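You operate a simulated robot arm through the tools that you are given. There is no shell and no other tool.

You are at the controls of a simulated two-armed robot. One attempt, no reset.

Task
Skim the froth off the steel pot into the green tub and lid the pot.
Fine: two dips clear it; stand the steel skimmer back, seat the wide steel lid on the rim; spill none. Set down upright: steel skimmer.

It is judged by the outcome, as a careful person would: the job done as asked, and still so three seconds after it is handed in. It fails if anything else is knocked over, pushed out of place, dropped, spilled or broken. A push-on lid holds only when it is set on centred and level and pressed home; a screw cap is set on level and turned clockwise until tight.

Robot
Two 7-joint arms with fingered hands on one trunk that stands fixed in place. Base frame: the origin is at the foot of the trunk, x ahead of it, y to its left, z up; the work surface is at about z = 860. Units: mm, degrees, N and s.
The left shoulder is at [60, 152, 1119], the right one opposite. With the tool pointing down near the work surface each hand reaches from about 440 to 820 mm from the base axis, measured 20 degrees to its own side. Payload 3.8 kg a hand.
The TCP of each hand is the grasp point between the finger pads, 30 mm short of the fingertips. In the tool frame z runs along the fingers and y along their closing line. The gripper opens to 104 mm; its body begins 35 mm behind the TCP. The gripper is a hand of 5 fingers: y runs from the thumb to the fingers, the wrist lies at [-15, -104, -178] in the tool frame, and closing takes about 1.5 s.
Orientation is that of the tool frame in the base frame, as [roll, pitch, yaw] about the fixed x, y, z axes, in that order (R = Rz(yaw) Ry(pitch) Rx(roll)). With the fingers straight down and the wrist toward the robot, the tool's x, y and z point along [0, 1, 0], [1, 0, 0] and [0, 0, -1] of the base frame.

Tools
- The arms move only by the tool play_rows. It takes "left_deltas", "right_deltas" or both (then of equal length, played together; a hand with none holds still); each is a list of rows, each a list of 6 numbers: the shift along the base's x, y, z in mm, then the turn, a rotation vector about the base's x, y, z in degrees. In form: [[tx, ty, tz, wx, wy, wz], ...]. A call has 1 to 20 rows; each row is the pose to reach, as a shift and turn from the pose commanded when the call began. "left_hand" and "right_hand" are, for a hand that has rows, the gripper command, from -1 (fully open) to 1 (shut), values between in proportion, set as the call begins (left out, the last holds). Rows are played at 5 a second. More than 50 mm and 8.6 degrees between two rows, or a gripper value outside its range, and nothing of the call is played. A pose out of reach is approached as far as the arm can. The call stops where the force on the tool passes 40 N (or 10 N more than at its start, if that is more) or the arm is blocked; 0.2 s more then pass. Each finger travels about 72 mm/s and halts on what it meets, pressing with about 26 N; the grip force reading is that of the motor and also rises with nothing between the fingers. The clock runs only during rows and for 0.2 s after the last one: add rows that repeat a pose to give the fingers time. The reply holds the time, the measured pose of the TCP, the force on the tool along the base axes, the opening and the grip force, in the units named above and with some noise, with the torque about the TCP (base axes, N m) and any sound that the robot's microphone picked up.
- Cameras (640 x 400 px; columns grow to the right, rows downward): "scene" is now at [159.3, 42.6, 1287.8]; the picture's right is [0.46, -0.89, -0.08], its down [-0.41, -0.13, -0.90] and it looks along [0.79, 0.45, -0.42] (base axes); focal length 214 px, centre (320, 200). "left" rides on the left gripper at [-80, -78, -141] in its tool frame; the picture's right is [-0.78, -0.30, 0.56], its down [0.54, -0.78, 0.33] and it looks along [0.33, 0.56, 0.76] (tool axes); focal length 247 px, centre (320, 200). "right" rides on the right gripper at [80, -78, -141] in its tool frame; the picture's right is [-0.78, 0.30, -0.56], its down [-0.53, -0.78, 0.33] and it looks along [-0.33, 0.56, 0.76] (tool axes); focal length 247 px, centre (320, 200). There is no depth. A picture from a camera that has moved, and an enlarged one, comes with that camera's place and axes in the base frame and with its lens.
- snapshot(camera): a new picture of that camera. The clock stands still meanwhile.
- raise_lower(by): moves the trunk up (or, below 0, down) by that many mm; the arms and the scene camera ride with it, the base frame stays. It gives what a move gives, with no picture.
- finger_targets(index, middle, ring, little, thumb_bend, thumb_turn, hand): sets how far each is bent, from 0 (flat) to 100 (curled in); at 30 the hand is open as for a grip, at 70 the pads meet at the TCP. One left out holds its place. A second passes; each finger stops where it meets its share of the squeeze, and holds until it gets a number again. A gripper value or a shape takes the hand back. It gives what a move gives, with no picture; readings hold the bend of each and the force on index, middle, ring, little, thumb and palm. thumb_turn goes from beside the hand (0) to across from the fingers (100), as for a grip.
- set_grasp(shape, hand): the hand has 5 fingers and takes this shape, open, in about a second: jaw (thumb against the fingers, like two jaws); tri (thumb and two fingers); tip (a fingertip pinch); poke (one finger out to press); point (the index stretched); flat (the hand flat); cup (the hand cupped); fist (a fist). The gripper value then closes the fingers along that shape, each until it touches; the sizes above hold for jaw. It gives what a move gives, with no picture.
- head_to(pan, tilt): turns the head with the scene camera to pan (to the left, within 80 degrees either way) and tilt (down, from -29 to 69), counted from straight ahead of the robot (the tilt from the chest, where the trunk bows). It gives what a move gives.
- zoom(camera, box): a new picture of the part [left, top, right, bottom] of that camera's present view, enlarged. The clock stands still meanwhile.
- close_job(): hands the job in; it is judged then, once.

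Places have to be worked out from the pictures, the camera data and where the tool is seen. Open the grippers and draw the arms clear of the work before you hand the job in, unless the task says otherwise.

The tools are called after "Request:" as name(argument=value, ...) on one line, values as JSON. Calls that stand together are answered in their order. play_rows: Moves the arms, as the interface text tells. Its arguments: {"type":"object","properties":{"left_deltas":{"type":"array","items":{"type":"array","items":{"type":"number"}}},"left_hand":{"type":"number"},"right_deltas":{"type":"array","items":{"type":"array","items":{"type":"number"}}},"right_hand":{"type":"number"}},"required":[]} The other tools are called the same way: raise_lower (by) moves the trunk up or down; set_grasp (shape, hand) gives the hand a shape; finger_targets (index, middle, ring, little, thumb_bend, thumb_turn, hand) moves the fingers one by one; head_to (pan, tilt) turns the head that bears the scene camera; snapshot (camera) takes a picture; zoom (camera, box) takes an enlarged picture of a part of a camera's view; close_job () hands the job in.

At the start:

```text
clock: 0.0
left_ee_pos: [352.6, 343.4, 1223.9]
left_ee_rot: [179.9, 0.0, 89.9]
left_ft_force: [-0.5, 0.3, 0.4]
left_wrist_torque: [0.0, 0.0, -0.03]
left_opening: 103.8
left_finger_force: 0.0
left_shape: jaw
left_bend: [30.0, 30.0, 30.0, 30.0, 30.0, 98.0]
left_finger forces: [0.1, 0.1, 0.1, 0.1, 0.1, 0.1]
right_ee_pos: [568.0, -45.3, 1206.8]
right_ee_rot: [180.0, 0.0, 90.0]
right_ft_force: [0.6, 0.2, 0.3]
right_wrist_torque: [-0.04, 0.0, -0.02]
right_opening: 103.8
right_finger_force: 0.1
right_shape: jaw
right_bend: [30.0, 30.0, 30.0, 30.0, 30.0, 98.0]
right_finger forces: [0.0, 0.0, 0.1, 0.0, 0.0, 0.1]
trunk travel left (down, up): [-200.0, 256.0]
head pan, tilt (commanded): [27.6, 16.1]
```

scene: 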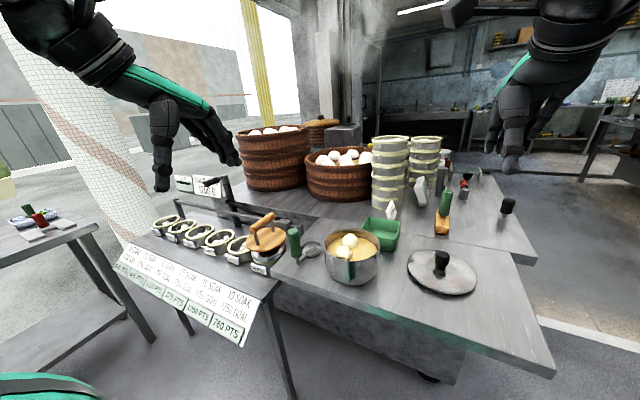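
right: 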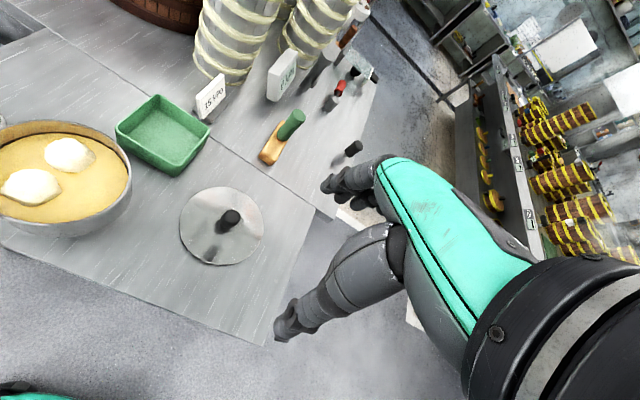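
left: 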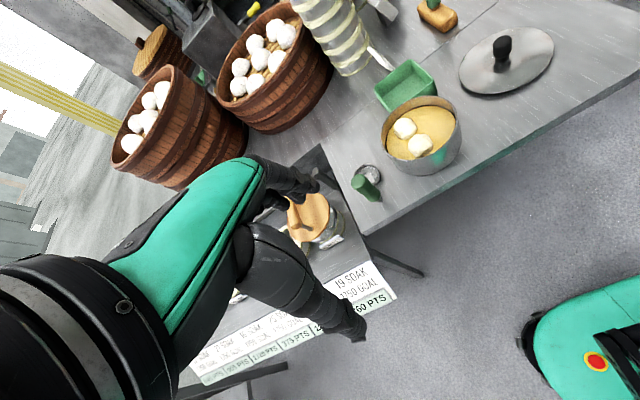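

The pot with two froth blobs, the green tub behind it, the lid to the right, and a green-handled skimmer to the left of the pot are visible. I'll zoom in from each camera to locate them better.

Request:
zoom(camera="scene", box=[240, 190, 500, 310])

Request:
zoom(camera="left", box=[320, 20, 580, 220])

Request:
zoom(camera="right", box=[0, 60, 360, 285])

```text
2.46 times, centred on (370, 250) of scene
camera zoom: at [159.3, 42.6, 1287.8], right [0.46, -0.89, -0.08], down [-0.41, -0.13, -0.9], along [0.79, 0.45, -0.42], focal length 528 px, centre (197, 77)
```

zoom: 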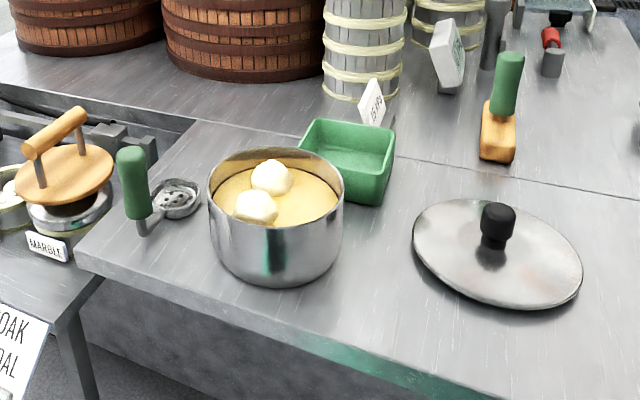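

```text
2.00 times, centred on (450, 120) of left
camera zoom: at [274.0, 264.1, 1364.5], right [-0.3, -0.78, -0.56], down [-0.78, 0.54, -0.33], along [0.56, 0.33, -0.76], focal length 494 px, centre (60, 360)
```

zoom: 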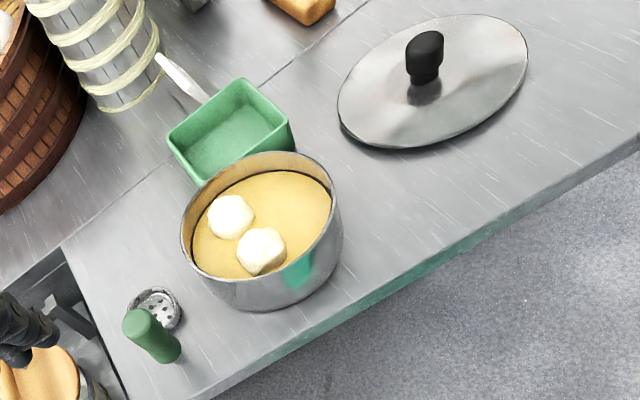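

```text
1.78 times, centred on (180, 172) of right
camera zoom: at [489.5, 34.4, 1349.1], right [0.3, -0.78, 0.56], down [-0.78, -0.53, -0.33], along [0.56, -0.33, -0.76], focal length 439 px, centre (569, 249)
```

zoom: 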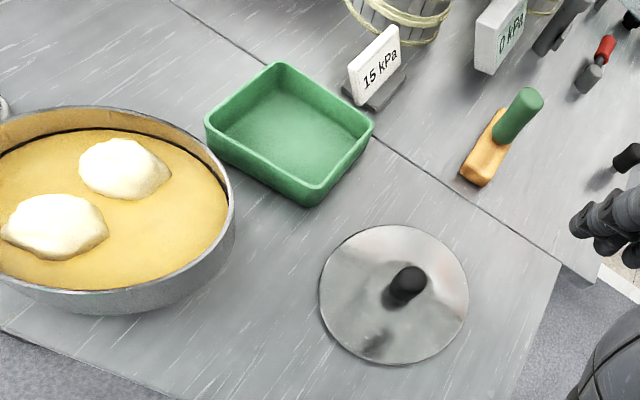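

The skimmer looks like an L: an upright green handle at about (552, 350) with its perforated bowl lying at about (620, 343). I'll zoom in tighter on the skimmer, pot and lid knob.

Request:
zoom(camera="scene", box=[280, 215, 340, 275])

Request:
zoom(camera="left", box=[340, 150, 400, 210])

Request:
zoom(camera="scene", box=[315, 220, 395, 295])

Request:
zoom(camera="scene", box=[400, 240, 485, 305])

Request:
zoom(camera="left", box=[370, 80, 470, 180])

```text
6.67 times, centred on (310, 245) of scene
camera zoom: at [159.3, 42.6, 1287.8], right [0.46, -0.89, -0.08], down [-0.41, -0.13, -0.9], along [0.79, 0.45, -0.42], focal length 1430 px, centre (387, -100)
```

zoom: 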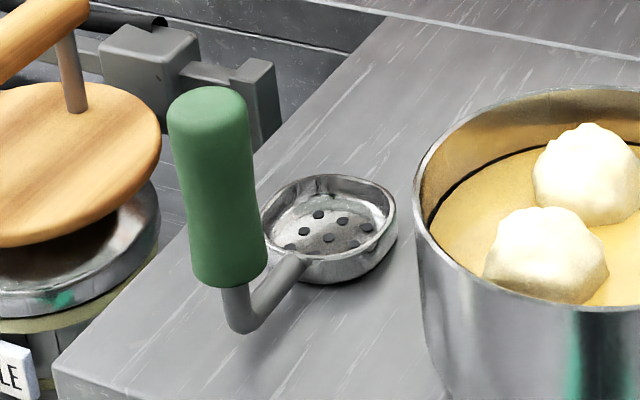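

```text
6.67 times, centred on (370, 180) of left
camera zoom: at [274.0, 264.1, 1364.5], right [-0.3, -0.78, -0.56], down [-0.78, 0.54, -0.33], along [0.56, 0.33, -0.76], focal length 1646 px, centre (-13, 333)
```

zoom: 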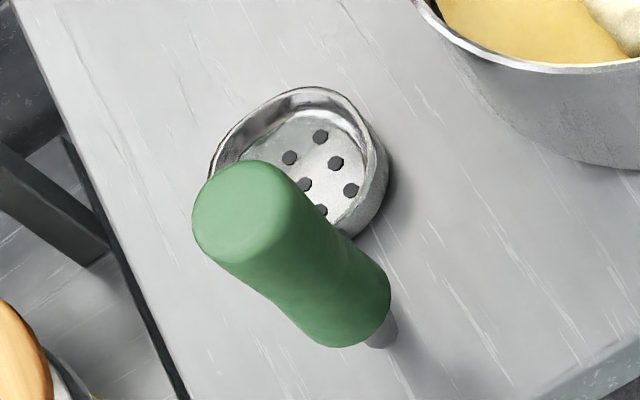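

```text
5.33 times, centred on (355, 258) of scene
camera zoom: at [159.3, 42.6, 1287.8], right [0.46, -0.89, -0.08], down [-0.41, -0.13, -0.9], along [0.79, 0.45, -0.42], focal length 1144 px, centre (133, -107)
```

zoom: 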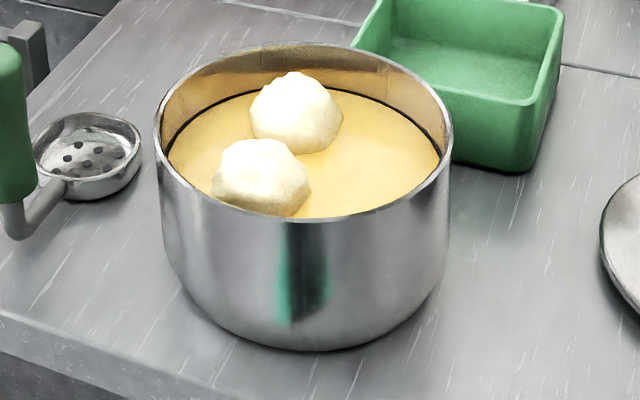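

```text
6.15 times, centred on (442, 272) of scene
camera zoom: at [159.3, 42.6, 1287.8], right [0.46, -0.89, -0.08], down [-0.41, -0.13, -0.9], along [0.79, 0.45, -0.42], focal length 1320 px, centre (-434, -246)
```

zoom: 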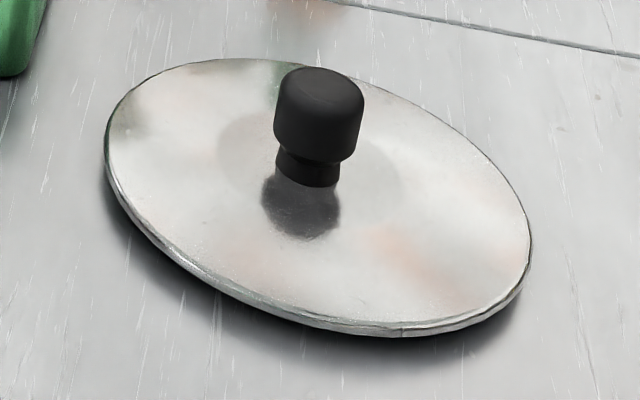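

```text
4.00 times, centred on (420, 130) of left
camera zoom: at [274.0, 264.1, 1364.5], right [-0.3, -0.78, -0.56], down [-0.78, 0.54, -0.33], along [0.56, 0.33, -0.76], focal length 988 px, centre (-80, 480)
```

zoom: 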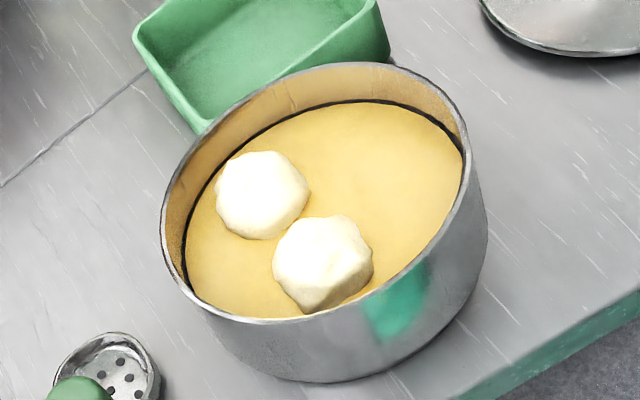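

Estimates so far: the handle axis is at about (541, 346) from z 897 to 985, with the bowl 71 mm ahead of it in x. The pot centre is about (581, 200) with its rim near 952, and the tub is about (751, 170). Next I'll bring the left hand above the skimmer, yaw it by -45° to test reach, and look again.

Request:
play_rows(left_deltas=[[24, 0, -15, 0, 0, -6], [48, 0, -30, 0, 0, -12], [72, 0, -45, 0, 0, -18], [96, 0, -60, 0, 0, -24], [120, 0, -75, 0, 0, -30], [144, 0, -90, 0, 0, -36], [168, 0, -105, 0, 0, -42], [188, 0, -115, 0, 0, -45], [188, 0, -115, 0, 0, -45]])

```text
clock: 2.0
left_ee_pos: [538.2, 343.6, 1108.6]
left_ee_rot: [179.9, -0.1, 44.8]
left_ft_force: [-0.7, -0.3, -0.2]
left_wrist_torque: [0.01, -0.02, -0.03]
left_opening: 103.7
left_finger_force: 0.1
left_shape: jaw
left_bend: [30.0, 30.0, 30.0, 30.0, 30.0, 98.0]
left_finger forces: [0.1, 0.1, 0.0, 0.0, 0.1, 0.0]
right_ee_pos: [566.8, -46.0, 1207.3]
right_ee_rot: [180.0, 0.1, 90.1]
right_ft_force: [0.2, 0.1, 0.4]
right_wrist_torque: [0.0, -0.02, 0.03]
right_opening: 103.6
right_finger_force: 0.0
right_shape: jaw
right_bend: [30.0, 30.0, 30.0, 30.0, 30.0, 98.0]
right_finger forces: [0.1, 0.0, 0.0, 0.0, 0.0, 0.0]
trunk travel left (down, up): [-200.0, 256.0]
head pan, tilt (commanded): [27.6, 16.1]
```

The arm reached the yaw of -45° without trouble. I'll look at both cameras from here.

Request:
snapshot(camera="left")

Request:
snapshot(camera="scene")

```text
taken
camera left: at [426.1, 342.1, 1249.4], right [-0.76, -0.34, -0.56], down [-0.17, 0.93, -0.33], along [0.63, -0.16, -0.76], focal length 247 px, centre (320, 200)
```

left: 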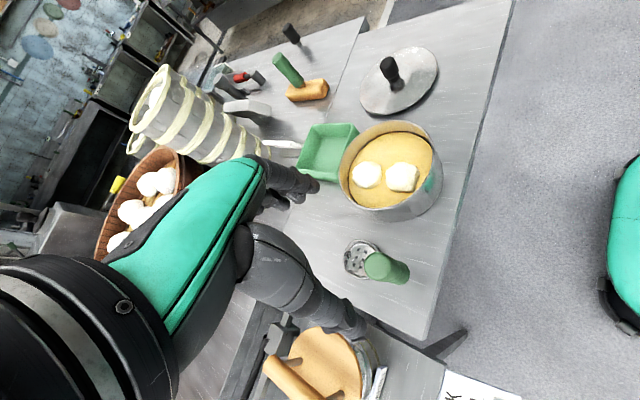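

```text
taken
camera scene: at [158.8, 42.7, 1287.9], right [0.46, -0.89, -0.08], down [-0.41, -0.13, -0.9], along [0.79, 0.45, -0.42], focal length 214 px, centre (320, 200)
```

scene: 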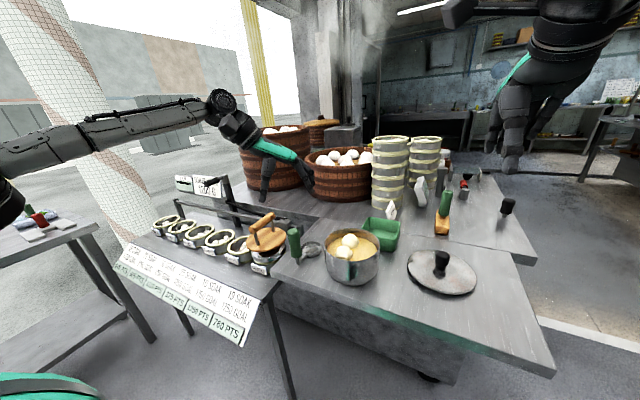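

I'll zoom the left camera on the pot, tub and skimmer from this new viewpoint to refine where they are.

Request:
zoom(camera="left", box=[280, 100, 460, 300])

Request:
zoom(camera="left", box=[330, 225, 420, 295])

Request:
zoom(camera="left", box=[330, 110, 450, 230])

```text
2.00 times, centred on (370, 200) of left
camera zoom: at [426.1, 342.1, 1249.4], right [-0.76, -0.34, -0.56], down [-0.17, 0.93, -0.33], along [0.63, -0.16, -0.76], focal length 494 px, centre (220, 200)
```

zoom: 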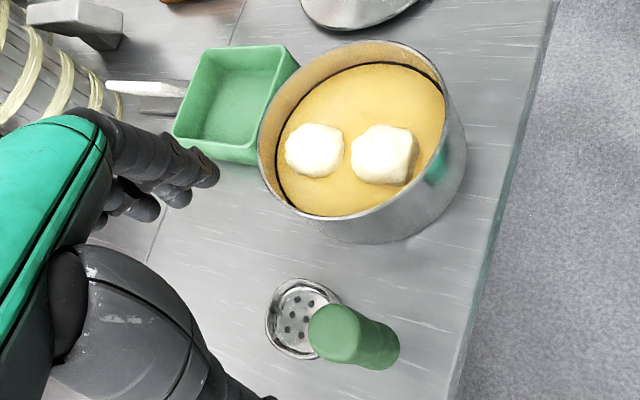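

```text
5.71 times, centred on (375, 260) of left
camera zoom: at [426.1, 342.1, 1249.4], right [-0.76, -0.34, -0.56], down [-0.17, 0.93, -0.33], along [0.63, -0.16, -0.76], focal length 1411 px, centre (6, -143)
```

zoom: 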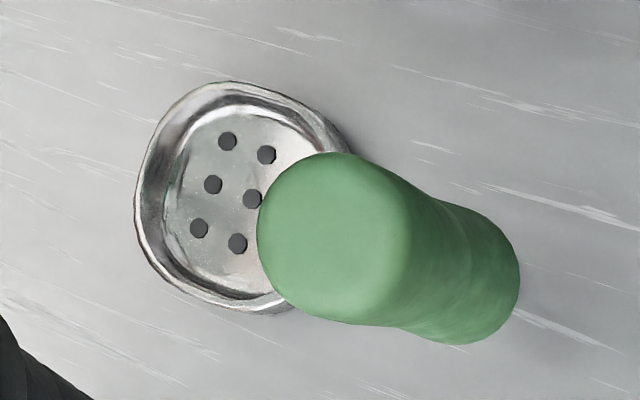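

```text
3.33 times, centred on (390, 170) of left
camera zoom: at [426.1, 342.1, 1249.4], right [-0.76, -0.34, -0.56], down [-0.17, 0.93, -0.33], along [0.63, -0.16, -0.76], focal length 823 px, centre (87, 300)
```

zoom: 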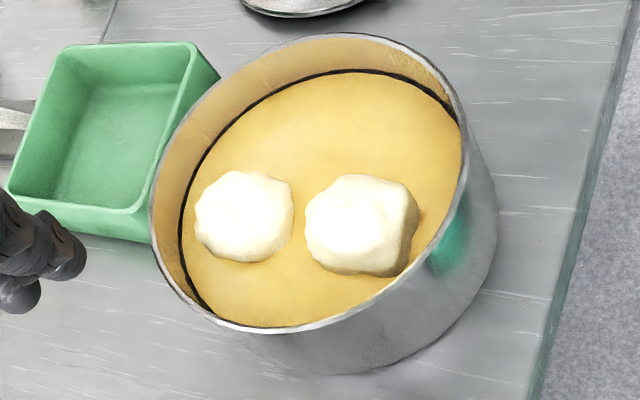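

The handle axis comes out at about (540, 345), the bowl centre at about (611, 344), the pot centre near (588, 202) with its rim near 949, and the liquid near 921. Before grasping I'll test how far the left wrist can yaw with the fingers down above the pot.

Request:
play_rows(left_deltas=[[5, -15, 5, 0, 0, 8], [10, -30, 10, 0, 0, 16], [15, -45, 15, 0, 0, 24], [20, -60, 20, 0, 0, 32], [25, -75, 20, 0, 0, 40], [30, -90, 20, 0, 0, 48], [35, -105, 20, 0, 0, 56], [40, -120, 20, 0, 0, 64], [45, -130, 20, 0, 0, 72], [50, -140, 20, 0, 0, 80], [50, -140, 20, 0, 0, 88], [50, -140, 20, 0, 0, 96], [50, -140, 20, 0, 0, 104], [50, -140, 20, 0, 0, 112], [50, -140, 20, 0, 0, 120], [50, -140, 20, 0, 0, 128], [50, -140, 20, 0, 0, 136], [50, -140, 20, 0, 0, 144], [50, -140, 20, 0, 0, 152], [50, -140, 20, 0, 0, 160]])

```text
clock: 6.2
left_ee_pos: [512.5, 282.8, 1075.5]
left_ee_rot: [-179.3, 0.4, -155.2]
left_ft_force: [1.2, 0.3, -0.3]
left_wrist_torque: [0.02, -0.01, -0.03]
left_opening: 103.5
left_finger_force: 0.0
left_shape: jaw
left_bend: [30.0, 30.0, 30.0, 30.0, 30.0, 98.0]
left_finger forces: [0.0, 0.0, 0.0, 0.0, 0.0, 0.1]
left hand out of reach, approached as far as the arm can: row 13, 14, 15, 16, 17, 18, 19, 20
right_ee_pos: [568.3, -43.6, 1207.4]
right_ee_rot: [-180.0, 0.0, 89.9]
right_ft_force: [0.4, -0.2, -0.4]
right_wrist_torque: [0.01, -0.03, 0.0]
right_opening: 103.9
right_finger_force: 0.1
right_shape: jaw
right_bend: [30.0, 30.0, 30.0, 30.0, 30.0, 98.0]
right_finger forces: [0.0, 0.0, 0.0, 0.1, 0.1, 0.0]
trunk travel left (down, up): [-200.0, 256.0]
head pan, tilt (commanded): [27.6, 16.1]
```

The arm follows up to a wrist azimuth of about 231°, and past that the position falls short. I'll turn back by 70° and see how the commanded pose is referenced.

Request:
play_rows(left_deltas=[[0, 0, 0, 0, 0, -8], [0, 0, 0, 0, 0, -16], [0, 0, 0, 0, 0, -24], [0, 0, 0, 0, 0, -32], [0, 0, 0, 0, 0, -40], [0, 0, 0, 0, 0, -48], [0, 0, 0, 0, 0, -56], [0, 0, 0, 0, 0, -64], [0, 0, 0, 0, 0, -70], [0, 0, 0, 0, 0, -70]])

```text
clock: 8.4
left_ee_pos: [510.6, 278.3, 1075.3]
left_ee_rot: [180.0, 0.1, 134.9]
left_ft_force: [0.5, 0.4, 1.3]
left_wrist_torque: [-0.04, 0.02, 0.03]
left_opening: 103.7
left_finger_force: 0.0
left_shape: jaw
left_bend: [30.0, 30.0, 30.0, 30.0, 30.0, 98.0]
left_finger forces: [0.0, 0.0, 0.2, 0.0, 0.0, 0.0]
right_ee_pos: [568.2, -45.4, 1208.1]
right_ee_rot: [-179.9, 0.1, 90.0]
right_ft_force: [-1.0, 0.0, -0.9]
right_wrist_torque: [-0.04, -0.01, -0.01]
right_opening: 103.6
right_finger_force: 0.1
right_shape: jaw
right_bend: [30.0, 30.0, 30.0, 30.0, 30.0, 98.0]
right_finger forces: [0.1, 0.0, 0.0, 0.0, 0.1, 0.1]
trunk travel left (down, up): [-200.0, 256.0]
head pan, tilt (commanded): [27.6, 16.1]
```

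The base pose is the achieved one. Next I'll test yaw at the actual dip height, TCP z about 1000 over the pot, with the fingertips staying above the rim.

Request:
play_rows(left_deltas=[[20, -24, 0, 0, 0, 0], [42, -48, -15, 0, 0, 0], [64, -72, -35, 0, 0, 0], [85, -98, -55, 0, 0, 0], [85, -98, -72, 0, 0, 0], [85, -98, -72, 0, 0, 8], [85, -98, -72, 0, 0, 16], [85, -98, -72, 0, 0, 24], [85, -98, -72, 0, 0, 32], [85, -98, -72, 0, 0, 40], [85, -98, -72, 0, 0, 48], [85, -98, -72, 0, 0, 56]])

```text
clock: 11.0
left_ee_pos: [541.3, 238.2, 993.8]
left_ee_rot: [-179.8, 0.1, -168.9]
left_ft_force: [-0.3, -0.3, -0.2]
left_wrist_torque: [-0.02, 0.02, -0.04]
left_opening: 103.5
left_finger_force: 0.0
left_shape: jaw
left_bend: [30.0, 30.0, 30.0, 30.0, 30.0, 98.0]
left_finger forces: [0.0, 0.0, 0.0, 0.0, 0.0, 0.0]
left hand out of reach, approached as far as the arm can: row 7, 8, 9, 10, 11, 12
right_ee_pos: [568.3, -44.7, 1207.1]
right_ee_rot: [180.0, 0.0, 90.1]
right_ft_force: [0.6, -0.3, -0.2]
right_wrist_torque: [0.01, 0.0, -0.02]
right_opening: 103.4
right_finger_force: 0.1
right_shape: jaw
right_bend: [30.0, 30.0, 30.0, 30.0, 30.0, 98.0]
right_finger forces: [0.0, 0.0, 0.0, 0.1, 0.0, 0.0]
trunk travel left (down, up): [-200.0, 256.0]
head pan, tilt (commanded): [27.6, 16.1]
```

At this yaw (wrist azimuth 281°) I'll tilt the fingers forward by 35°, then try to move to the pot position, to see if a tilted-finger grip widens the usable range.

Request:
play_rows(left_deltas=[[0, 0, 10, 1.5, -7.9, 0], [0, 0, 15, 3, -15.7, 0], [0, 0, 20, 4.6, -23.6, 0], [0, 0, 25, 6.1, -31.4, 0], [0, 0, 25, 6.7, -34.4, 0], [20, -20, 25, 6.7, -34.4, 0], [40, -40, 25, 6.7, -34.4, 0], [54, -58, 25, 6.7, -34.4, 0], [54, -58, 25, 6.7, -34.4, 0]])

```text
clock: 13.0
left_ee_pos: [579.4, 202.2, 1017.0]
left_ee_rot: [180.0, 35.1, -169.1]
left_ft_force: [-0.6, 0.6, 0.2]
left_wrist_torque: [-0.01, 0.04, 0.0]
left_opening: 104.1
left_finger_force: 0.1
left_shape: jaw
left_bend: [30.0, 30.0, 30.0, 30.0, 30.0, 98.0]
left_finger forces: [0.0, 0.1, 0.1, 0.0, 0.0, 0.1]
left hand out of reach, approached as far as the arm can: row 7, 8, 9
right_ee_pos: [567.9, -45.7, 1207.1]
right_ee_rot: [180.0, 0.0, 90.1]
right_ft_force: [1.0, 0.1, 0.2]
right_wrist_torque: [0.04, -0.01, 0.03]
right_opening: 103.8
right_finger_force: 0.0
right_shape: jaw
right_bend: [30.0, 30.0, 30.0, 30.0, 30.0, 98.0]
right_finger forces: [0.0, 0.0, 0.0, 0.0, 0.1, 0.1]
trunk travel left (down, up): [-200.0, 256.0]
head pan, tilt (commanded): [27.6, 16.1]
```

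The tilt does widen the range somewhat. Next I'll undo the tilt and test the other side of the yaw range, wrist toward the left, which would suit the grip and both dips.

Request:
play_rows(left_deltas=[[0, 0, 5, -1.5, 7.9, 0], [0, 10, 10, -3, 15.7, 0], [0, 20, 15, -4.6, 23.6, 0], [-10, 30, 20, -6.1, 31.4, 0], [-20, 40, 20, -6.7, 34.4, 0], [-30, 50, 20, -6.7, 34.4, 0]])

Request:
play_rows(left_deltas=[[2, 0, 3, 0, 0, -8], [4, 0, 6, 0, 0, -16], [6, 0, 9, 0, 0, -24], [8, 0, 12, 0, 0, -32], [10, 0, 15, 0, 0, -40], [12, -5, 15, 0, 0, -48], [14, -10, 15, 0, 0, -56], [16, -15, 15, 0, 0, -64], [18, -20, 15, 0, 0, -72], [20, -25, 15, 0, 0, -80], [25, -30, 15, 0, 0, -88], [30, -35, 15, 0, 0, -96], [35, -40, 15, 0, 0, -104], [40, -45, 15, 0, 0, -112], [40, -50, 15, 0, 0, -120], [40, -50, 15, 0, 0, -128], [40, -50, 15, 0, 0, -136], [40, -50, 15, 0, 0, -144], [40, -50, 15, 0, 0, -146], [40, -50, 15, 0, 0, -146]])

```text
clock: 14.4
left_ee_pos: [543.5, 255.1, 1036.2]
left_ee_rot: [-180.0, 0.1, -169.1]
left_ft_force: [-0.2, -0.6, -0.1]
left_wrist_torque: [0.0, 0.01, -0.01]
left_opening: 103.9
left_finger_force: 0.0
left_shape: jaw
left_bend: [30.0, 30.0, 30.0, 30.0, 30.0, 98.0]
left_finger forces: [0.0, 0.0, 0.0, 0.0, 0.1, 0.0]
left hand out of reach, approached as far as the arm can: row 1, 2, 3, 4, 5, 6
right_ee_pos: [569.0, -44.6, 1207.3]
right_ee_rot: [179.9, 0.0, 90.0]
right_ft_force: [0.4, -0.1, 0.1]
right_wrist_torque: [0.0, -0.02, 0.02]
right_opening: 103.6
right_finger_force: 0.0
right_shape: jaw
right_bend: [30.0, 30.0, 30.0, 30.0, 30.0, 98.0]
right_finger forces: [0.0, 0.1, 0.0, 0.0, 0.0, 0.1]
trunk travel left (down, up): [-200.0, 256.0]
head pan, tilt (commanded): [27.6, 16.1]
```

```text
clock: 18.6
left_ee_pos: [586.3, 207.2, 1050.6]
left_ee_rot: [-179.9, 0.0, 44.8]
left_ft_force: [0.6, 0.0, -0.2]
left_wrist_torque: [0.01, 0.02, 0.01]
left_opening: 103.9
left_finger_force: 0.1
left_shape: jaw
left_bend: [30.0, 30.0, 30.0, 30.0, 30.0, 98.0]
left_finger forces: [0.1, 0.0, 0.0, 0.0, 0.1, 0.1]
right_ee_pos: [568.9, -44.6, 1207.8]
right_ee_rot: [-179.9, 0.0, 90.0]
right_ft_force: [-0.8, -0.6, -0.3]
right_wrist_torque: [0.0, -0.01, -0.01]
right_opening: 103.7
right_finger_force: 0.0
right_shape: jaw
right_bend: [30.0, 30.0, 30.0, 30.0, 30.0, 98.0]
right_finger forces: [0.0, 0.1, 0.1, 0.0, 0.0, 0.0]
trunk travel left (down, up): [-200.0, 256.0]
head pan, tilt (commanded): [27.6, 16.1]
```

The hand is at wrist azimuth 135° over the pot. I'll continue to lower azimuths, 135 down to 55, and lower a bit.

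Request:
play_rows(left_deltas=[[0, 0, -5, 0, 0, -8], [0, 0, -10, 0, 0, -16], [0, 0, -15, 0, 0, -24], [0, 0, -20, 0, 0, -32], [0, 0, -25, 0, 0, -40], [0, 0, -30, 0, 0, -48], [0, 0, -35, 0, 0, -56], [0, 0, -40, 0, 0, -64], [0, 0, -45, 0, 0, -72], [0, 0, -45, 0, 0, -80], [0, 0, -45, 0, 0, -80]])

```text
clock: 21.0
left_ee_pos: [563.0, 211.2, 1004.9]
left_ee_rot: [180.0, -0.1, -35.0]
left_ft_force: [-0.3, -0.2, 0.3]
left_wrist_torque: [0.01, 0.01, 0.01]
left_opening: 103.8
left_finger_force: 0.2
left_shape: jaw
left_bend: [30.0, 30.0, 30.0, 30.0, 30.0, 98.0]
left_finger forces: [0.0, 0.0, 0.0, 0.0, 0.1, 0.0]
left hand out of reach, approached as far as the arm can: row 9, 10, 11
right_ee_pos: [568.6, -45.0, 1207.9]
right_ee_rot: [-180.0, 0.0, 90.0]
right_ft_force: [0.0, -0.2, 0.2]
right_wrist_torque: [-0.04, -0.02, -0.04]
right_opening: 103.6
right_finger_force: 0.2
right_shape: jaw
right_bend: [30.0, 30.0, 30.0, 30.0, 30.0, 98.0]
right_finger forces: [0.1, 0.0, 0.0, 0.0, 0.0, 0.0]
trunk travel left (down, up): [-200.0, 256.0]
head pan, tilt (commanded): [27.6, 16.1]
```

The usable range over the pot with fingers down is wrist azimuth about 71° to 233°. I'll grip the skimmer with the wrist at about 100°, so first I'll rise and go above it at that yaw.

Request:
play_rows(left_deltas=[[0, 10, 20, 0, 0, 8], [0, 30, 40, 0, 0, 16], [-5, 60, 60, 0, 0, 24], [-10, 90, 70, 0, 0, 32], [-15, 115, 70, 0, 0, 40], [-23, 134, 70, 0, 0, 45], [-23, 134, 70, 0, 0, 45]])

Request:
snapshot(camera="left")

Request:
zoom(camera="scene", box=[220, 120, 420, 300])

```text
clock: 22.6
left_ee_pos: [542.1, 344.8, 1075.0]
left_ee_rot: [180.0, 0.1, 10.0]
left_ft_force: [0.8, -0.2, 0.9]
left_wrist_torque: [-0.01, -0.04, -0.01]
left_opening: 103.9
left_finger_force: 0.0
left_shape: jaw
left_bend: [30.0, 30.0, 30.0, 30.0, 30.0, 98.0]
left_finger forces: [0.0, 0.1, 0.1, 0.0, 0.0, 0.0]
right_ee_pos: [568.7, -46.8, 1208.2]
right_ee_rot: [-179.9, 0.0, 90.0]
right_ft_force: [-0.3, -0.7, 0.6]
right_wrist_torque: [0.0, 0.0, 0.01]
right_opening: 103.4
right_finger_force: 0.0
right_shape: jaw
right_bend: [30.0, 30.0, 30.0, 30.0, 30.0, 98.0]
right_finger forces: [0.0, 0.1, 0.1, 0.0, 0.1, 0.0]
trunk travel left (down, up): [-200.0, 256.0]
head pan, tilt (commanded): [27.6, 16.1]
```

```text
taken
camera left: at [447.9, 407.8, 1216.1], right [-0.82, 0.16, -0.56], down [0.39, 0.86, -0.33], along [0.43, -0.49, -0.76], focal length 247 px, centre (320, 200)
```

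left: 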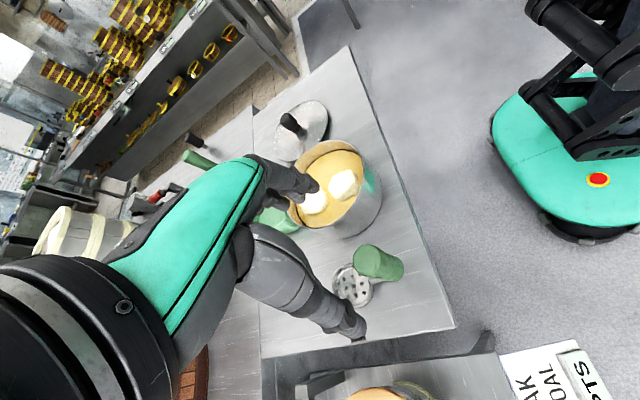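

```text
2.22 times, centred on (320, 210) of scene
camera zoom: at [159.7, 42.2, 1287.8], right [0.46, -0.89, -0.08], down [-0.41, -0.13, -0.9], along [0.79, 0.45, -0.42], focal length 477 px, centre (320, 178)
```

zoom: 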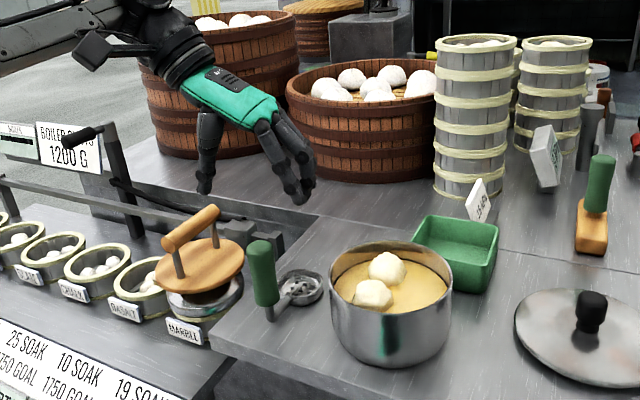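

The handle appears almost exactly where the TCP axis projects, about (364, 259) px for a top at z 985. I'll zoom to confirm before descending.

Request:
zoom(camera="left", box=[320, 230, 420, 310])

Request:
zoom(camera="left", box=[260, 90, 400, 250])

```text
5.00 times, centred on (370, 270) of left
camera zoom: at [447.9, 407.8, 1216.1], right [-0.82, 0.16, -0.56], down [0.39, 0.86, -0.33], along [0.43, -0.49, -0.76], focal length 1235 px, centre (70, -150)
```

zoom: 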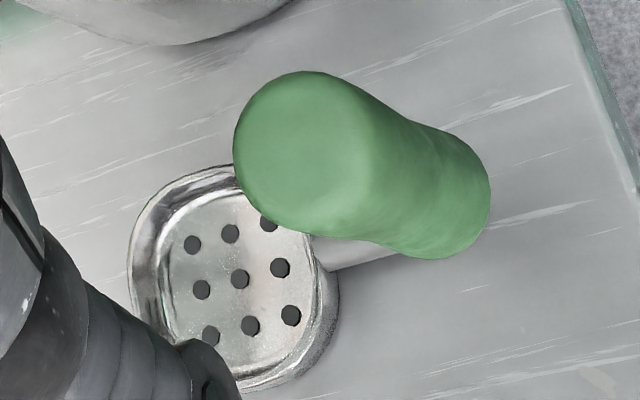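

```text
2.50 times, centred on (330, 170) of left
camera zoom: at [447.9, 407.8, 1216.1], right [-0.82, 0.16, -0.56], down [0.39, 0.86, -0.33], along [0.43, -0.49, -0.76], focal length 617 px, centre (295, 275)
```

zoom: 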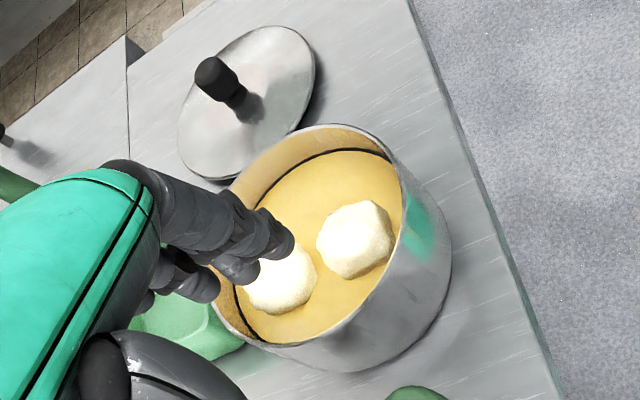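

The handle axis at (541, 345) matches the TCP at (542, 345), and the bowl is a rounded square centred about 74 mm ahead. I'll descend to z about 957 with the hand open.

Request:
play_rows(left_deltas=[[-1, 0, -20, 0, 0, 0], [-1, 0, -40, 0, 0, 0], [-1, 0, -60, 0, 0, 0], [-1, 0, -75, 0, 0, 0], [-1, 0, -90, 0, 0, 0], [-1, 0, -100, 0, 0, 0], [-1, 0, -110, 0, 0, 0], [-1, 0, -117, 0, 0, 0], [-1, 0, -117, 0, 0, 0]])

Request:
snapshot(camera="left")

Request:
zoom(camera="scene", box=[240, 170, 360, 280])

```text
clock: 24.6
left_ee_pos: [538.9, 346.2, 957.5]
left_ee_rot: [179.9, 0.1, 10.1]
left_ft_force: [-0.5, 0.2, -0.1]
left_wrist_torque: [-0.01, 0.01, 0.01]
left_opening: 103.9
left_finger_force: 0.1
left_shape: jaw
left_bend: [30.0, 30.0, 30.0, 30.0, 30.0, 98.0]
left_finger forces: [0.0, 0.0, 0.1, 0.0, 0.0, 0.1]
right_ee_pos: [567.6, -45.8, 1207.4]
right_ee_rot: [180.0, 0.0, 90.1]
right_ft_force: [0.7, 0.5, -0.4]
right_wrist_torque: [-0.01, 0.0, 0.01]
right_opening: 103.6
right_finger_force: 0.1
right_shape: jaw
right_bend: [30.0, 30.0, 30.0, 30.0, 30.0, 98.0]
right_finger forces: [0.1, 0.1, 0.0, 0.0, 0.0, 0.0]
trunk travel left (down, up): [-200.0, 256.0]
head pan, tilt (commanded): [27.6, 16.1]
```

```text
taken
camera left: at [445.0, 409.2, 1099.0], right [-0.82, 0.16, -0.56], down [0.39, 0.86, -0.33], along [0.42, -0.49, -0.76], focal length 247 px, centre (320, 200)
```

left: 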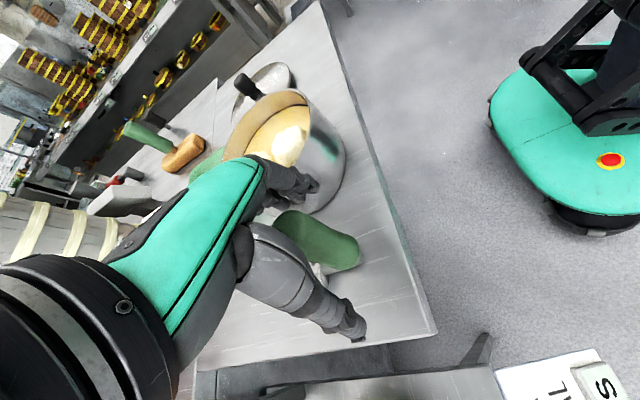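

```text
3.64 times, centred on (300, 225) of scene
camera zoom: at [159.3, 42.6, 1287.8], right [0.46, -0.89, -0.08], down [-0.41, -0.13, -0.9], along [0.79, 0.45, -0.42], focal length 780 px, centre (393, 109)
```

zoom: 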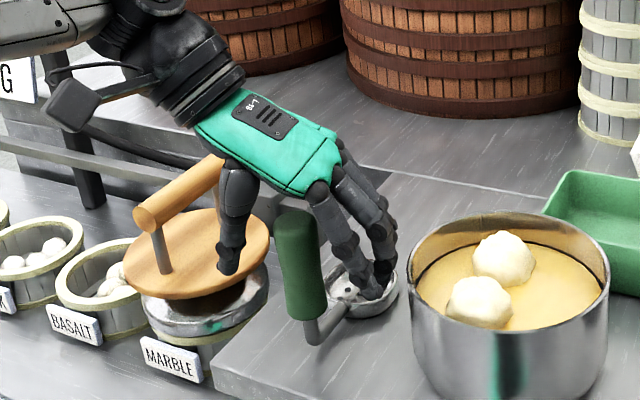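

The TCP projects right onto the handle with the thumb to its left and the fingers to its right. I'll close the hand.

Request:
play_rows(left_deltas=[[0, 0, 0, 0, 0, 0], [0, 0, 0, 0, 0, 0], [0, 0, 0, 0, 0, 0], [0, 0, 0, 0, 0, 0], [0, 0, 0, 0, 0, 0], [0, 0, 0, 0, 0, 0], [0, 0, 0, 0, 0, 0], [0, 0, 0, 0, 0, 0], [0, 0, 0, 0, 0, 0], [0, 0, 0, 0, 0, 0]], left_hand=1)

Request:
zoom(camera="scene", box=[240, 170, 360, 280])

Request:
snapshot(camera="left")

```text
clock: 26.8
left_ee_pos: [538.9, 345.3, 957.6]
left_ee_rot: [-179.9, 0.0, 9.9]
left_ft_force: [-0.4, 0.0, -0.1]
left_wrist_torque: [0.0, -0.03, -0.03]
left_opening: 22.7
left_finger_force: 25.9
left_shape: jaw
left_bend: [73.0, 58.0, 63.0, 61.0, 75.0, 100.0]
left_finger forces: [13.6, 7.6, 0.0, 0.1, 21.8, 0.0]
right_ee_pos: [566.9, -45.1, 1207.2]
right_ee_rot: [-180.0, 0.0, 90.0]
right_ft_force: [0.6, -0.7, -0.7]
right_wrist_torque: [0.01, 0.01, -0.01]
right_opening: 103.7
right_finger_force: 0.0
right_shape: jaw
right_bend: [30.0, 30.0, 30.0, 30.0, 30.0, 98.0]
right_finger forces: [0.0, 0.0, 0.0, 0.0, 0.0, 0.0]
trunk travel left (down, up): [-200.0, 256.0]
head pan, tilt (commanded): [27.6, 16.1]
```

```text
3.64 times, centred on (300, 225) of scene
camera zoom: at [159.4, 42.7, 1287.8], right [0.46, -0.89, -0.08], down [-0.41, -0.13, -0.9], along [0.79, 0.45, -0.42], focal length 780 px, centre (393, 109)
```

zoom: 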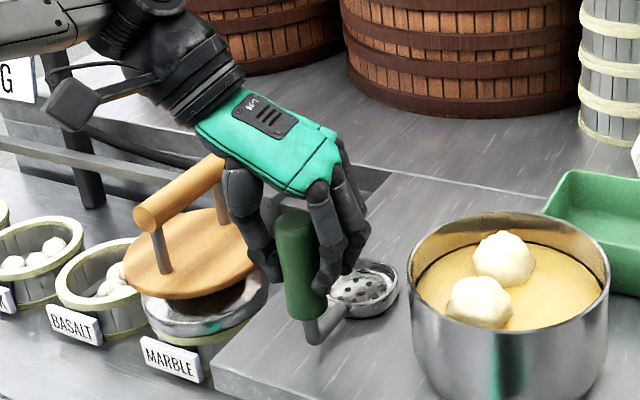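

```text
taken
camera left: at [445.1, 409.3, 1099.2], right [-0.82, 0.16, -0.56], down [0.39, 0.86, -0.33], along [0.43, -0.49, -0.76], focal length 247 px, centre (320, 200)
```

left: 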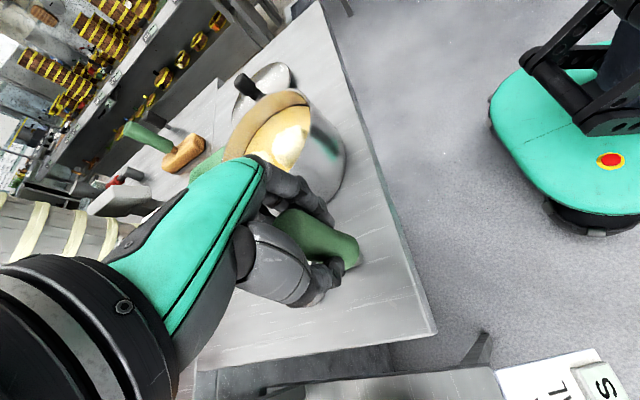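

Index, middle and thumb hold the handle from three sides at about 22 N. I'll lift 40 mm and check that the skimmer stays level in the hand.

Request:
play_rows(left_deltas=[[0, 0, 5, 0, 0, 0], [0, 0, 12, 0, 0, 0], [0, 0, 22, 0, 0, 0], [0, 0, 32, 0, 0, 0], [0, 0, 40, 0, 0, 0], [0, 0, 40, 0, 0, 0]])

Request:
zoom(camera="scene", box=[240, 170, 360, 280])

Request:
snapshot(camera="left")

```text
clock: 28.2
left_ee_pos: [539.9, 346.6, 998.0]
left_ee_rot: [179.9, 0.0, 9.9]
left_ft_force: [-0.6, -0.3, -1.8]
left_wrist_torque: [0.0, 0.1, 0.03]
left_opening: 23.0
left_finger_force: 25.8
left_shape: jaw
left_bend: [73.0, 58.0, 63.0, 61.0, 75.0, 100.0]
left_finger forces: [14.8, 7.1, 0.0, 0.0, 21.8, 0.0]
right_ee_pos: [569.0, -45.9, 1206.0]
right_ee_rot: [-180.0, -0.1, 90.0]
right_ft_force: [0.2, -0.2, 1.4]
right_wrist_torque: [-0.04, -0.02, -0.01]
right_opening: 103.7
right_finger_force: 0.0
right_shape: jaw
right_bend: [30.0, 30.0, 30.0, 30.0, 30.0, 98.0]
right_finger forces: [0.1, 0.0, 0.0, 0.0, 0.1, 0.1]
trunk travel left (down, up): [-200.0, 256.0]
head pan, tilt (commanded): [27.6, 16.1]
```

```text
3.64 times, centred on (300, 225) of scene
camera zoom: at [159.7, 42.8, 1287.7], right [0.46, -0.89, -0.08], down [-0.41, -0.13, -0.9], along [0.79, 0.45, -0.42], focal length 780 px, centre (393, 109)
```

zoom: 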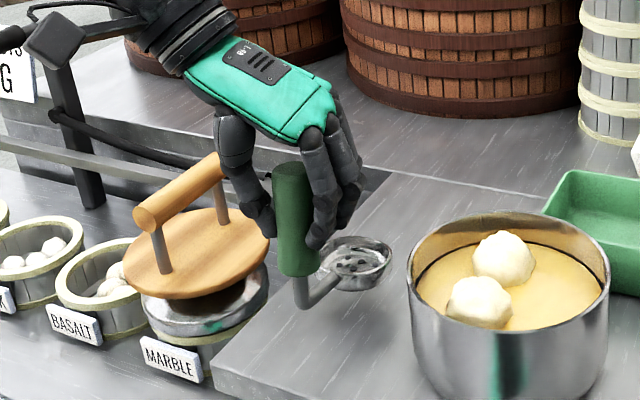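

```text
taken
camera left: at [446.2, 409.4, 1138.8], right [-0.82, 0.16, -0.56], down [0.39, 0.86, -0.33], along [0.42, -0.49, -0.76], focal length 247 px, centre (320, 200)
```

left: 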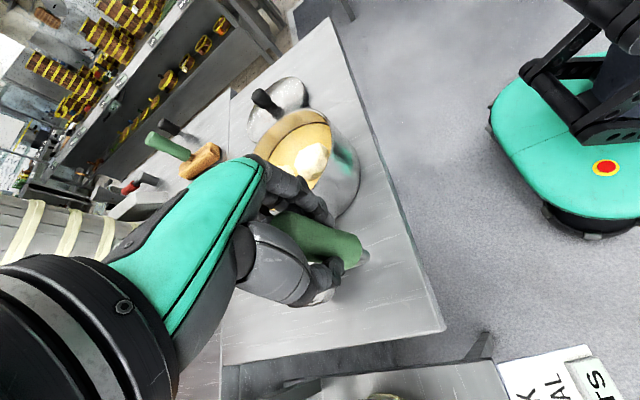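

The skimmer is held and upright. I'll raise it well clear, and at the same time turn the right hand so its camera looks at the pot from the right side.

Request:
play_rows(left_deltas=[[0, 0, 15, 0, 0, 0], [0, 0, 30, 0, 0, 0], [0, 0, 45, 0, 0, 0], [0, 0, 60, 0, 0, 0], [0, 0, 75, 0, 0, 0], [0, 0, 87, 0, 0, 0], [0, 0, 92, 0, 0, 0], [0, 0, 92, 0, 0, 0], [0, 0, 92, 0, 0, 0], [0, 0, 92, 0, 0, 0], [0, 0, 92, 0, 0, 0]], right_deltas=[[0, -5, 0, 0, 0, 8], [0, -10, 0, 0, 0, 16], [0, -15, 0, 0, 0, 24], [0, -20, 0, 0, 0, 32], [0, -25, 0, 0, 0, 40], [0, -30, 0, 0, 0, 48], [0, -35, 0, 0, 0, 56], [0, -40, 0, 0, 0, 64], [0, -45, 0, 0, 0, 72], [0, -50, 0, 0, 0, 80], [0, -50, 0, 0, 0, 80]])

Request:
snapshot(camera="right")

Request:
snapshot(camera="left")

```text
clock: 30.6
left_ee_pos: [538.3, 347.2, 1088.6]
left_ee_rot: [179.9, 0.1, 10.0]
left_ft_force: [0.3, -0.1, -2.4]
left_wrist_torque: [-0.06, 0.1, -0.03]
left_opening: 22.8
left_finger_force: 25.7
left_shape: jaw
left_bend: [73.0, 58.0, 64.0, 61.0, 75.0, 100.0]
left_finger forces: [14.9, 7.5, 0.1, 0.0, 21.9, 0.0]
right_ee_pos: [401.5, -48.2, 1215.8]
right_ee_rot: [180.0, -3.0, 162.2]
right_ft_force: [0.0, 0.3, -0.2]
right_wrist_torque: [-0.09, -0.01, 0.01]
right_opening: 103.8
right_finger_force: 0.0
right_shape: jaw
right_bend: [30.0, 30.0, 30.0, 30.0, 30.0, 97.0]
right_finger forces: [0.0, 0.1, 0.0, 0.1, 0.1, 0.0]
right hand out of reach, approached as far as the arm can: row 6, 7, 8, 9, 10, 11
trunk travel left (down, up): [-200.0, 256.0]
head pan, tilt (commanded): [27.6, 16.1]
```

```text
taken
camera right: at [307.9, -100.1, 1361.4], right [0.86, 0.04, 0.52], down [0.26, -0.9, -0.36], along [0.45, 0.44, -0.78], focal length 247 px, centre (320, 200)
```

right: 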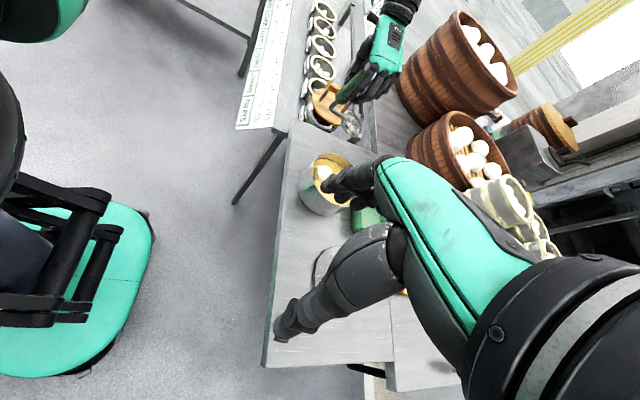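

```text
taken
camera left: at [445.3, 410.4, 1229.4], right [-0.82, 0.16, -0.56], down [0.39, 0.86, -0.33], along [0.42, -0.49, -0.76], focal length 247 px, centre (320, 200)
```

left: 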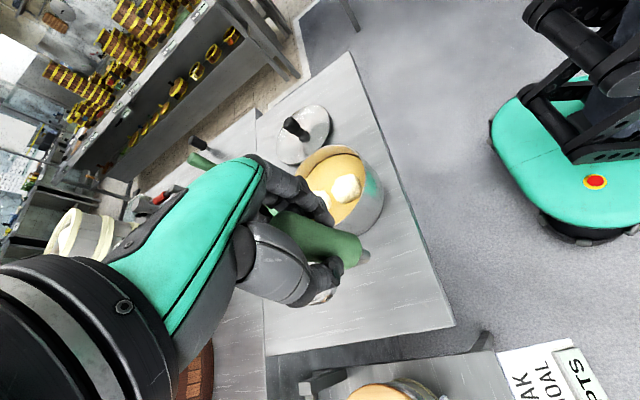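

The right camera sees the pot but its own fingers block part of it. I'll shift and yaw the right hand so the pot falls in the clear left part of its picture.

Request:
play_rows(right_deltas=[[12, -12, -12, 0, 0, -4], [24, -24, -24, 0, 0, -8], [36, -36, -36, 0, 0, -12], [48, -48, -48, 0, 0, -15], [60, -60, -60, 0, 0, -15], [60, -60, -60, 0, 0, -15]])

Request:
snapshot(camera="right")

```text
clock: 32.0
left_ee_pos: [538.5, 345.0, 1089.7]
left_ee_rot: [-180.0, 0.0, 10.0]
left_ft_force: [0.3, 0.2, -0.9]
left_wrist_torque: [-0.01, 0.1, 0.01]
left_opening: 22.6
left_finger_force: 26.2
left_shape: jaw
left_bend: [73.0, 58.0, 64.0, 61.0, 75.0, 100.0]
left_finger forces: [14.8, 7.7, 0.0, 0.1, 22.2, 0.0]
right_ee_pos: [455.4, -105.5, 1162.0]
right_ee_rot: [179.8, -3.3, 146.9]
right_ft_force: [-0.8, 0.1, -0.3]
right_wrist_torque: [0.01, -0.02, -0.02]
right_opening: 103.7
right_finger_force: 0.0
right_shape: jaw
right_bend: [30.0, 30.0, 30.0, 30.0, 30.0, 97.0]
right_finger forces: [0.1, 0.0, 0.0, 0.1, 0.0, 0.1]
right hand out of reach, approached as far as the arm can: row 5, 6
trunk travel left (down, up): [-200.0, 256.0]
head pan, tilt (commanded): [27.6, 16.1]
```

```text
taken
camera right: at [351.6, -131.3, 1308.2], right [0.84, -0.19, 0.51], down [0.01, -0.93, -0.36], along [0.55, 0.31, -0.78], focal length 247 px, centre (320, 200)
```

right: 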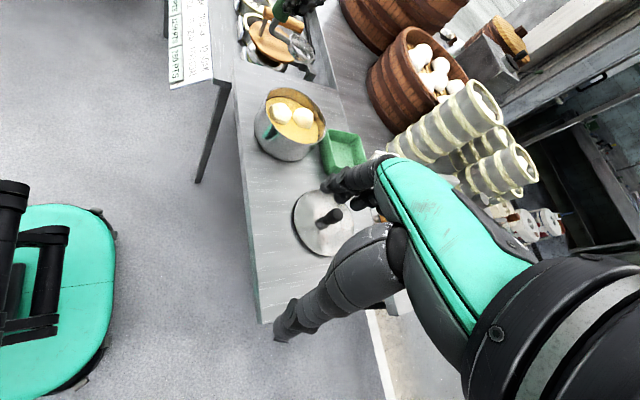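

That gives an unobstructed view of the pot and tub. I'll zoom in to measure them and to see the skimmer.

Request:
zoom(camera="right", box=[240, 70, 340, 170])

Request:
zoom(camera="right", box=[240, 0, 400, 180])

```text
4.00 times, centred on (290, 120) of right
camera zoom: at [351.6, -131.3, 1308.2], right [0.84, -0.19, 0.51], down [0.01, -0.93, -0.36], along [0.55, 0.31, -0.78], focal length 988 px, centre (440, 520)
```

zoom: 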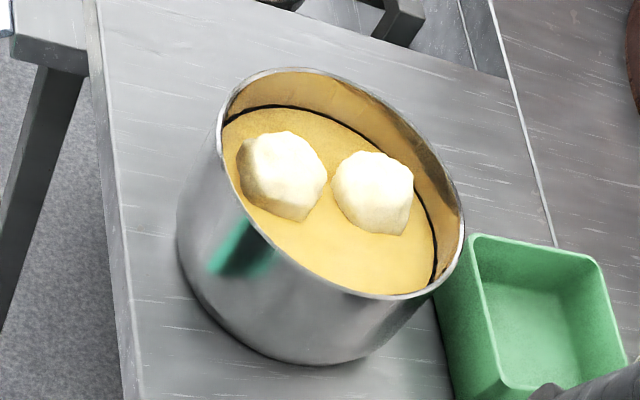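

```text
2.22 times, centred on (320, 90) of right
camera zoom: at [351.6, -131.3, 1308.2], right [0.84, -0.19, 0.51], down [0.01, -0.93, -0.36], along [0.55, 0.31, -0.78], focal length 549 px, centre (320, 444)
```

zoom: 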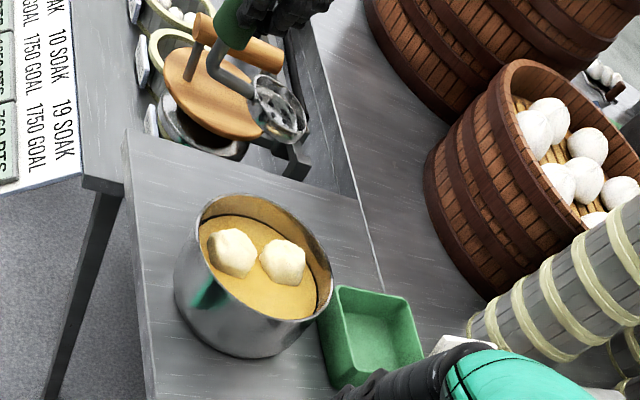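

All four views agree well: pot centre about (589.5, 202), rim about 949, liquid about 920, and lumps centred at about (622, 217) and (567, 215) near z 925. I'll check how level the skimmer sits in the hand.

Request:
zoom(camera="right", box=[265, 0, 345, 70])

Request:
zoom(camera="scene", box=[260, 140, 350, 230])

```text
5.71 times, centred on (305, 35) of right
camera zoom: at [351.6, -131.3, 1308.2], right [0.84, -0.19, 0.51], down [0.01, -0.93, -0.36], along [0.55, 0.31, -0.78], focal length 1411 px, centre (406, 1143)
```

zoom: 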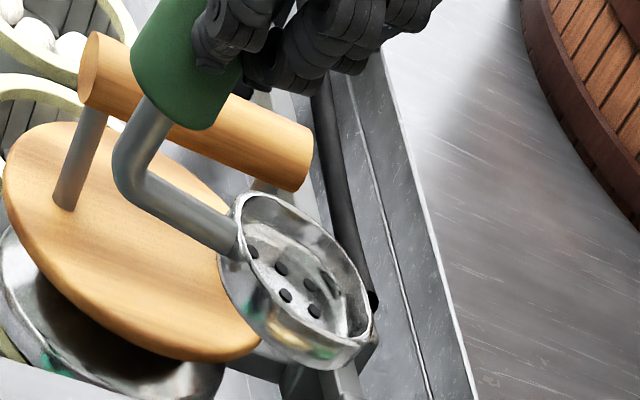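

```text
4.44 times, centred on (305, 185) of scene
camera zoom: at [159.5, 42.8, 1287.8], right [0.46, -0.89, -0.08], down [-0.41, -0.13, -0.9], along [0.79, 0.45, -0.42], focal length 953 px, centre (387, 267)
```

zoom: 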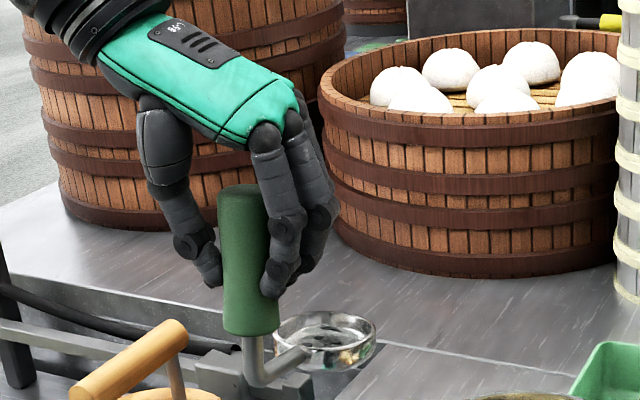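

Triangulating the bowl now gives its rim centre at about (608, 348, 992), lower than expected. The skimmer seems to have drooped forward in the grip when lifted, so I'll check with the left camera.

Request:
zoom(camera="left", box=[250, 190, 400, 320])

Request:
zoom(camera="scene", box=[290, 180, 340, 230])

```text
3.08 times, centred on (325, 255) of left
camera zoom: at [445.2, 408.2, 1230.7], right [-0.82, 0.16, -0.56], down [0.39, 0.86, -0.33], along [0.43, -0.49, -0.76], focal length 760 px, centre (305, 31)
```

zoom: 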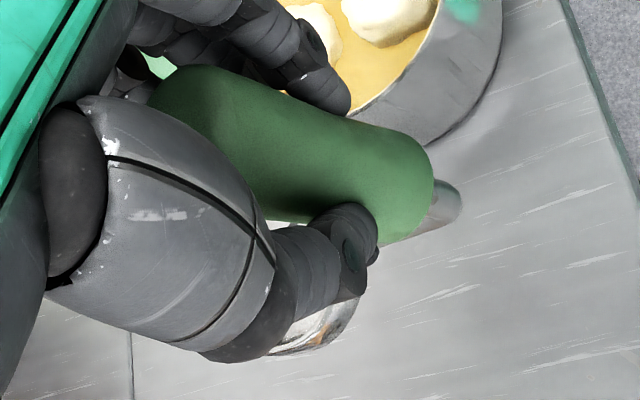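

```text
8.00 times, centred on (315, 205) of scene
camera zoom: at [159.5, 42.8, 1287.8], right [0.46, -0.89, -0.08], down [-0.41, -0.13, -0.9], along [0.79, 0.45, -0.42], focal length 1716 px, centre (360, 160)
```

zoom: 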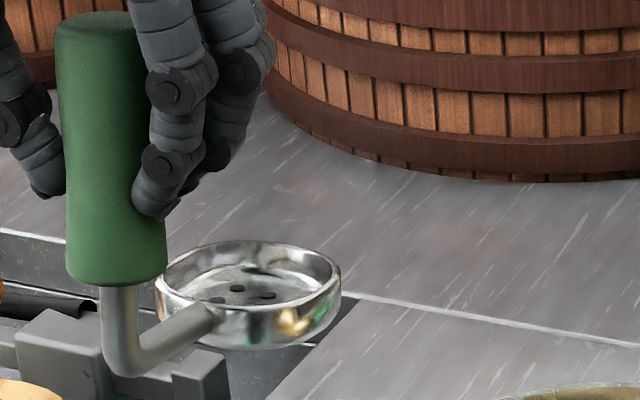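

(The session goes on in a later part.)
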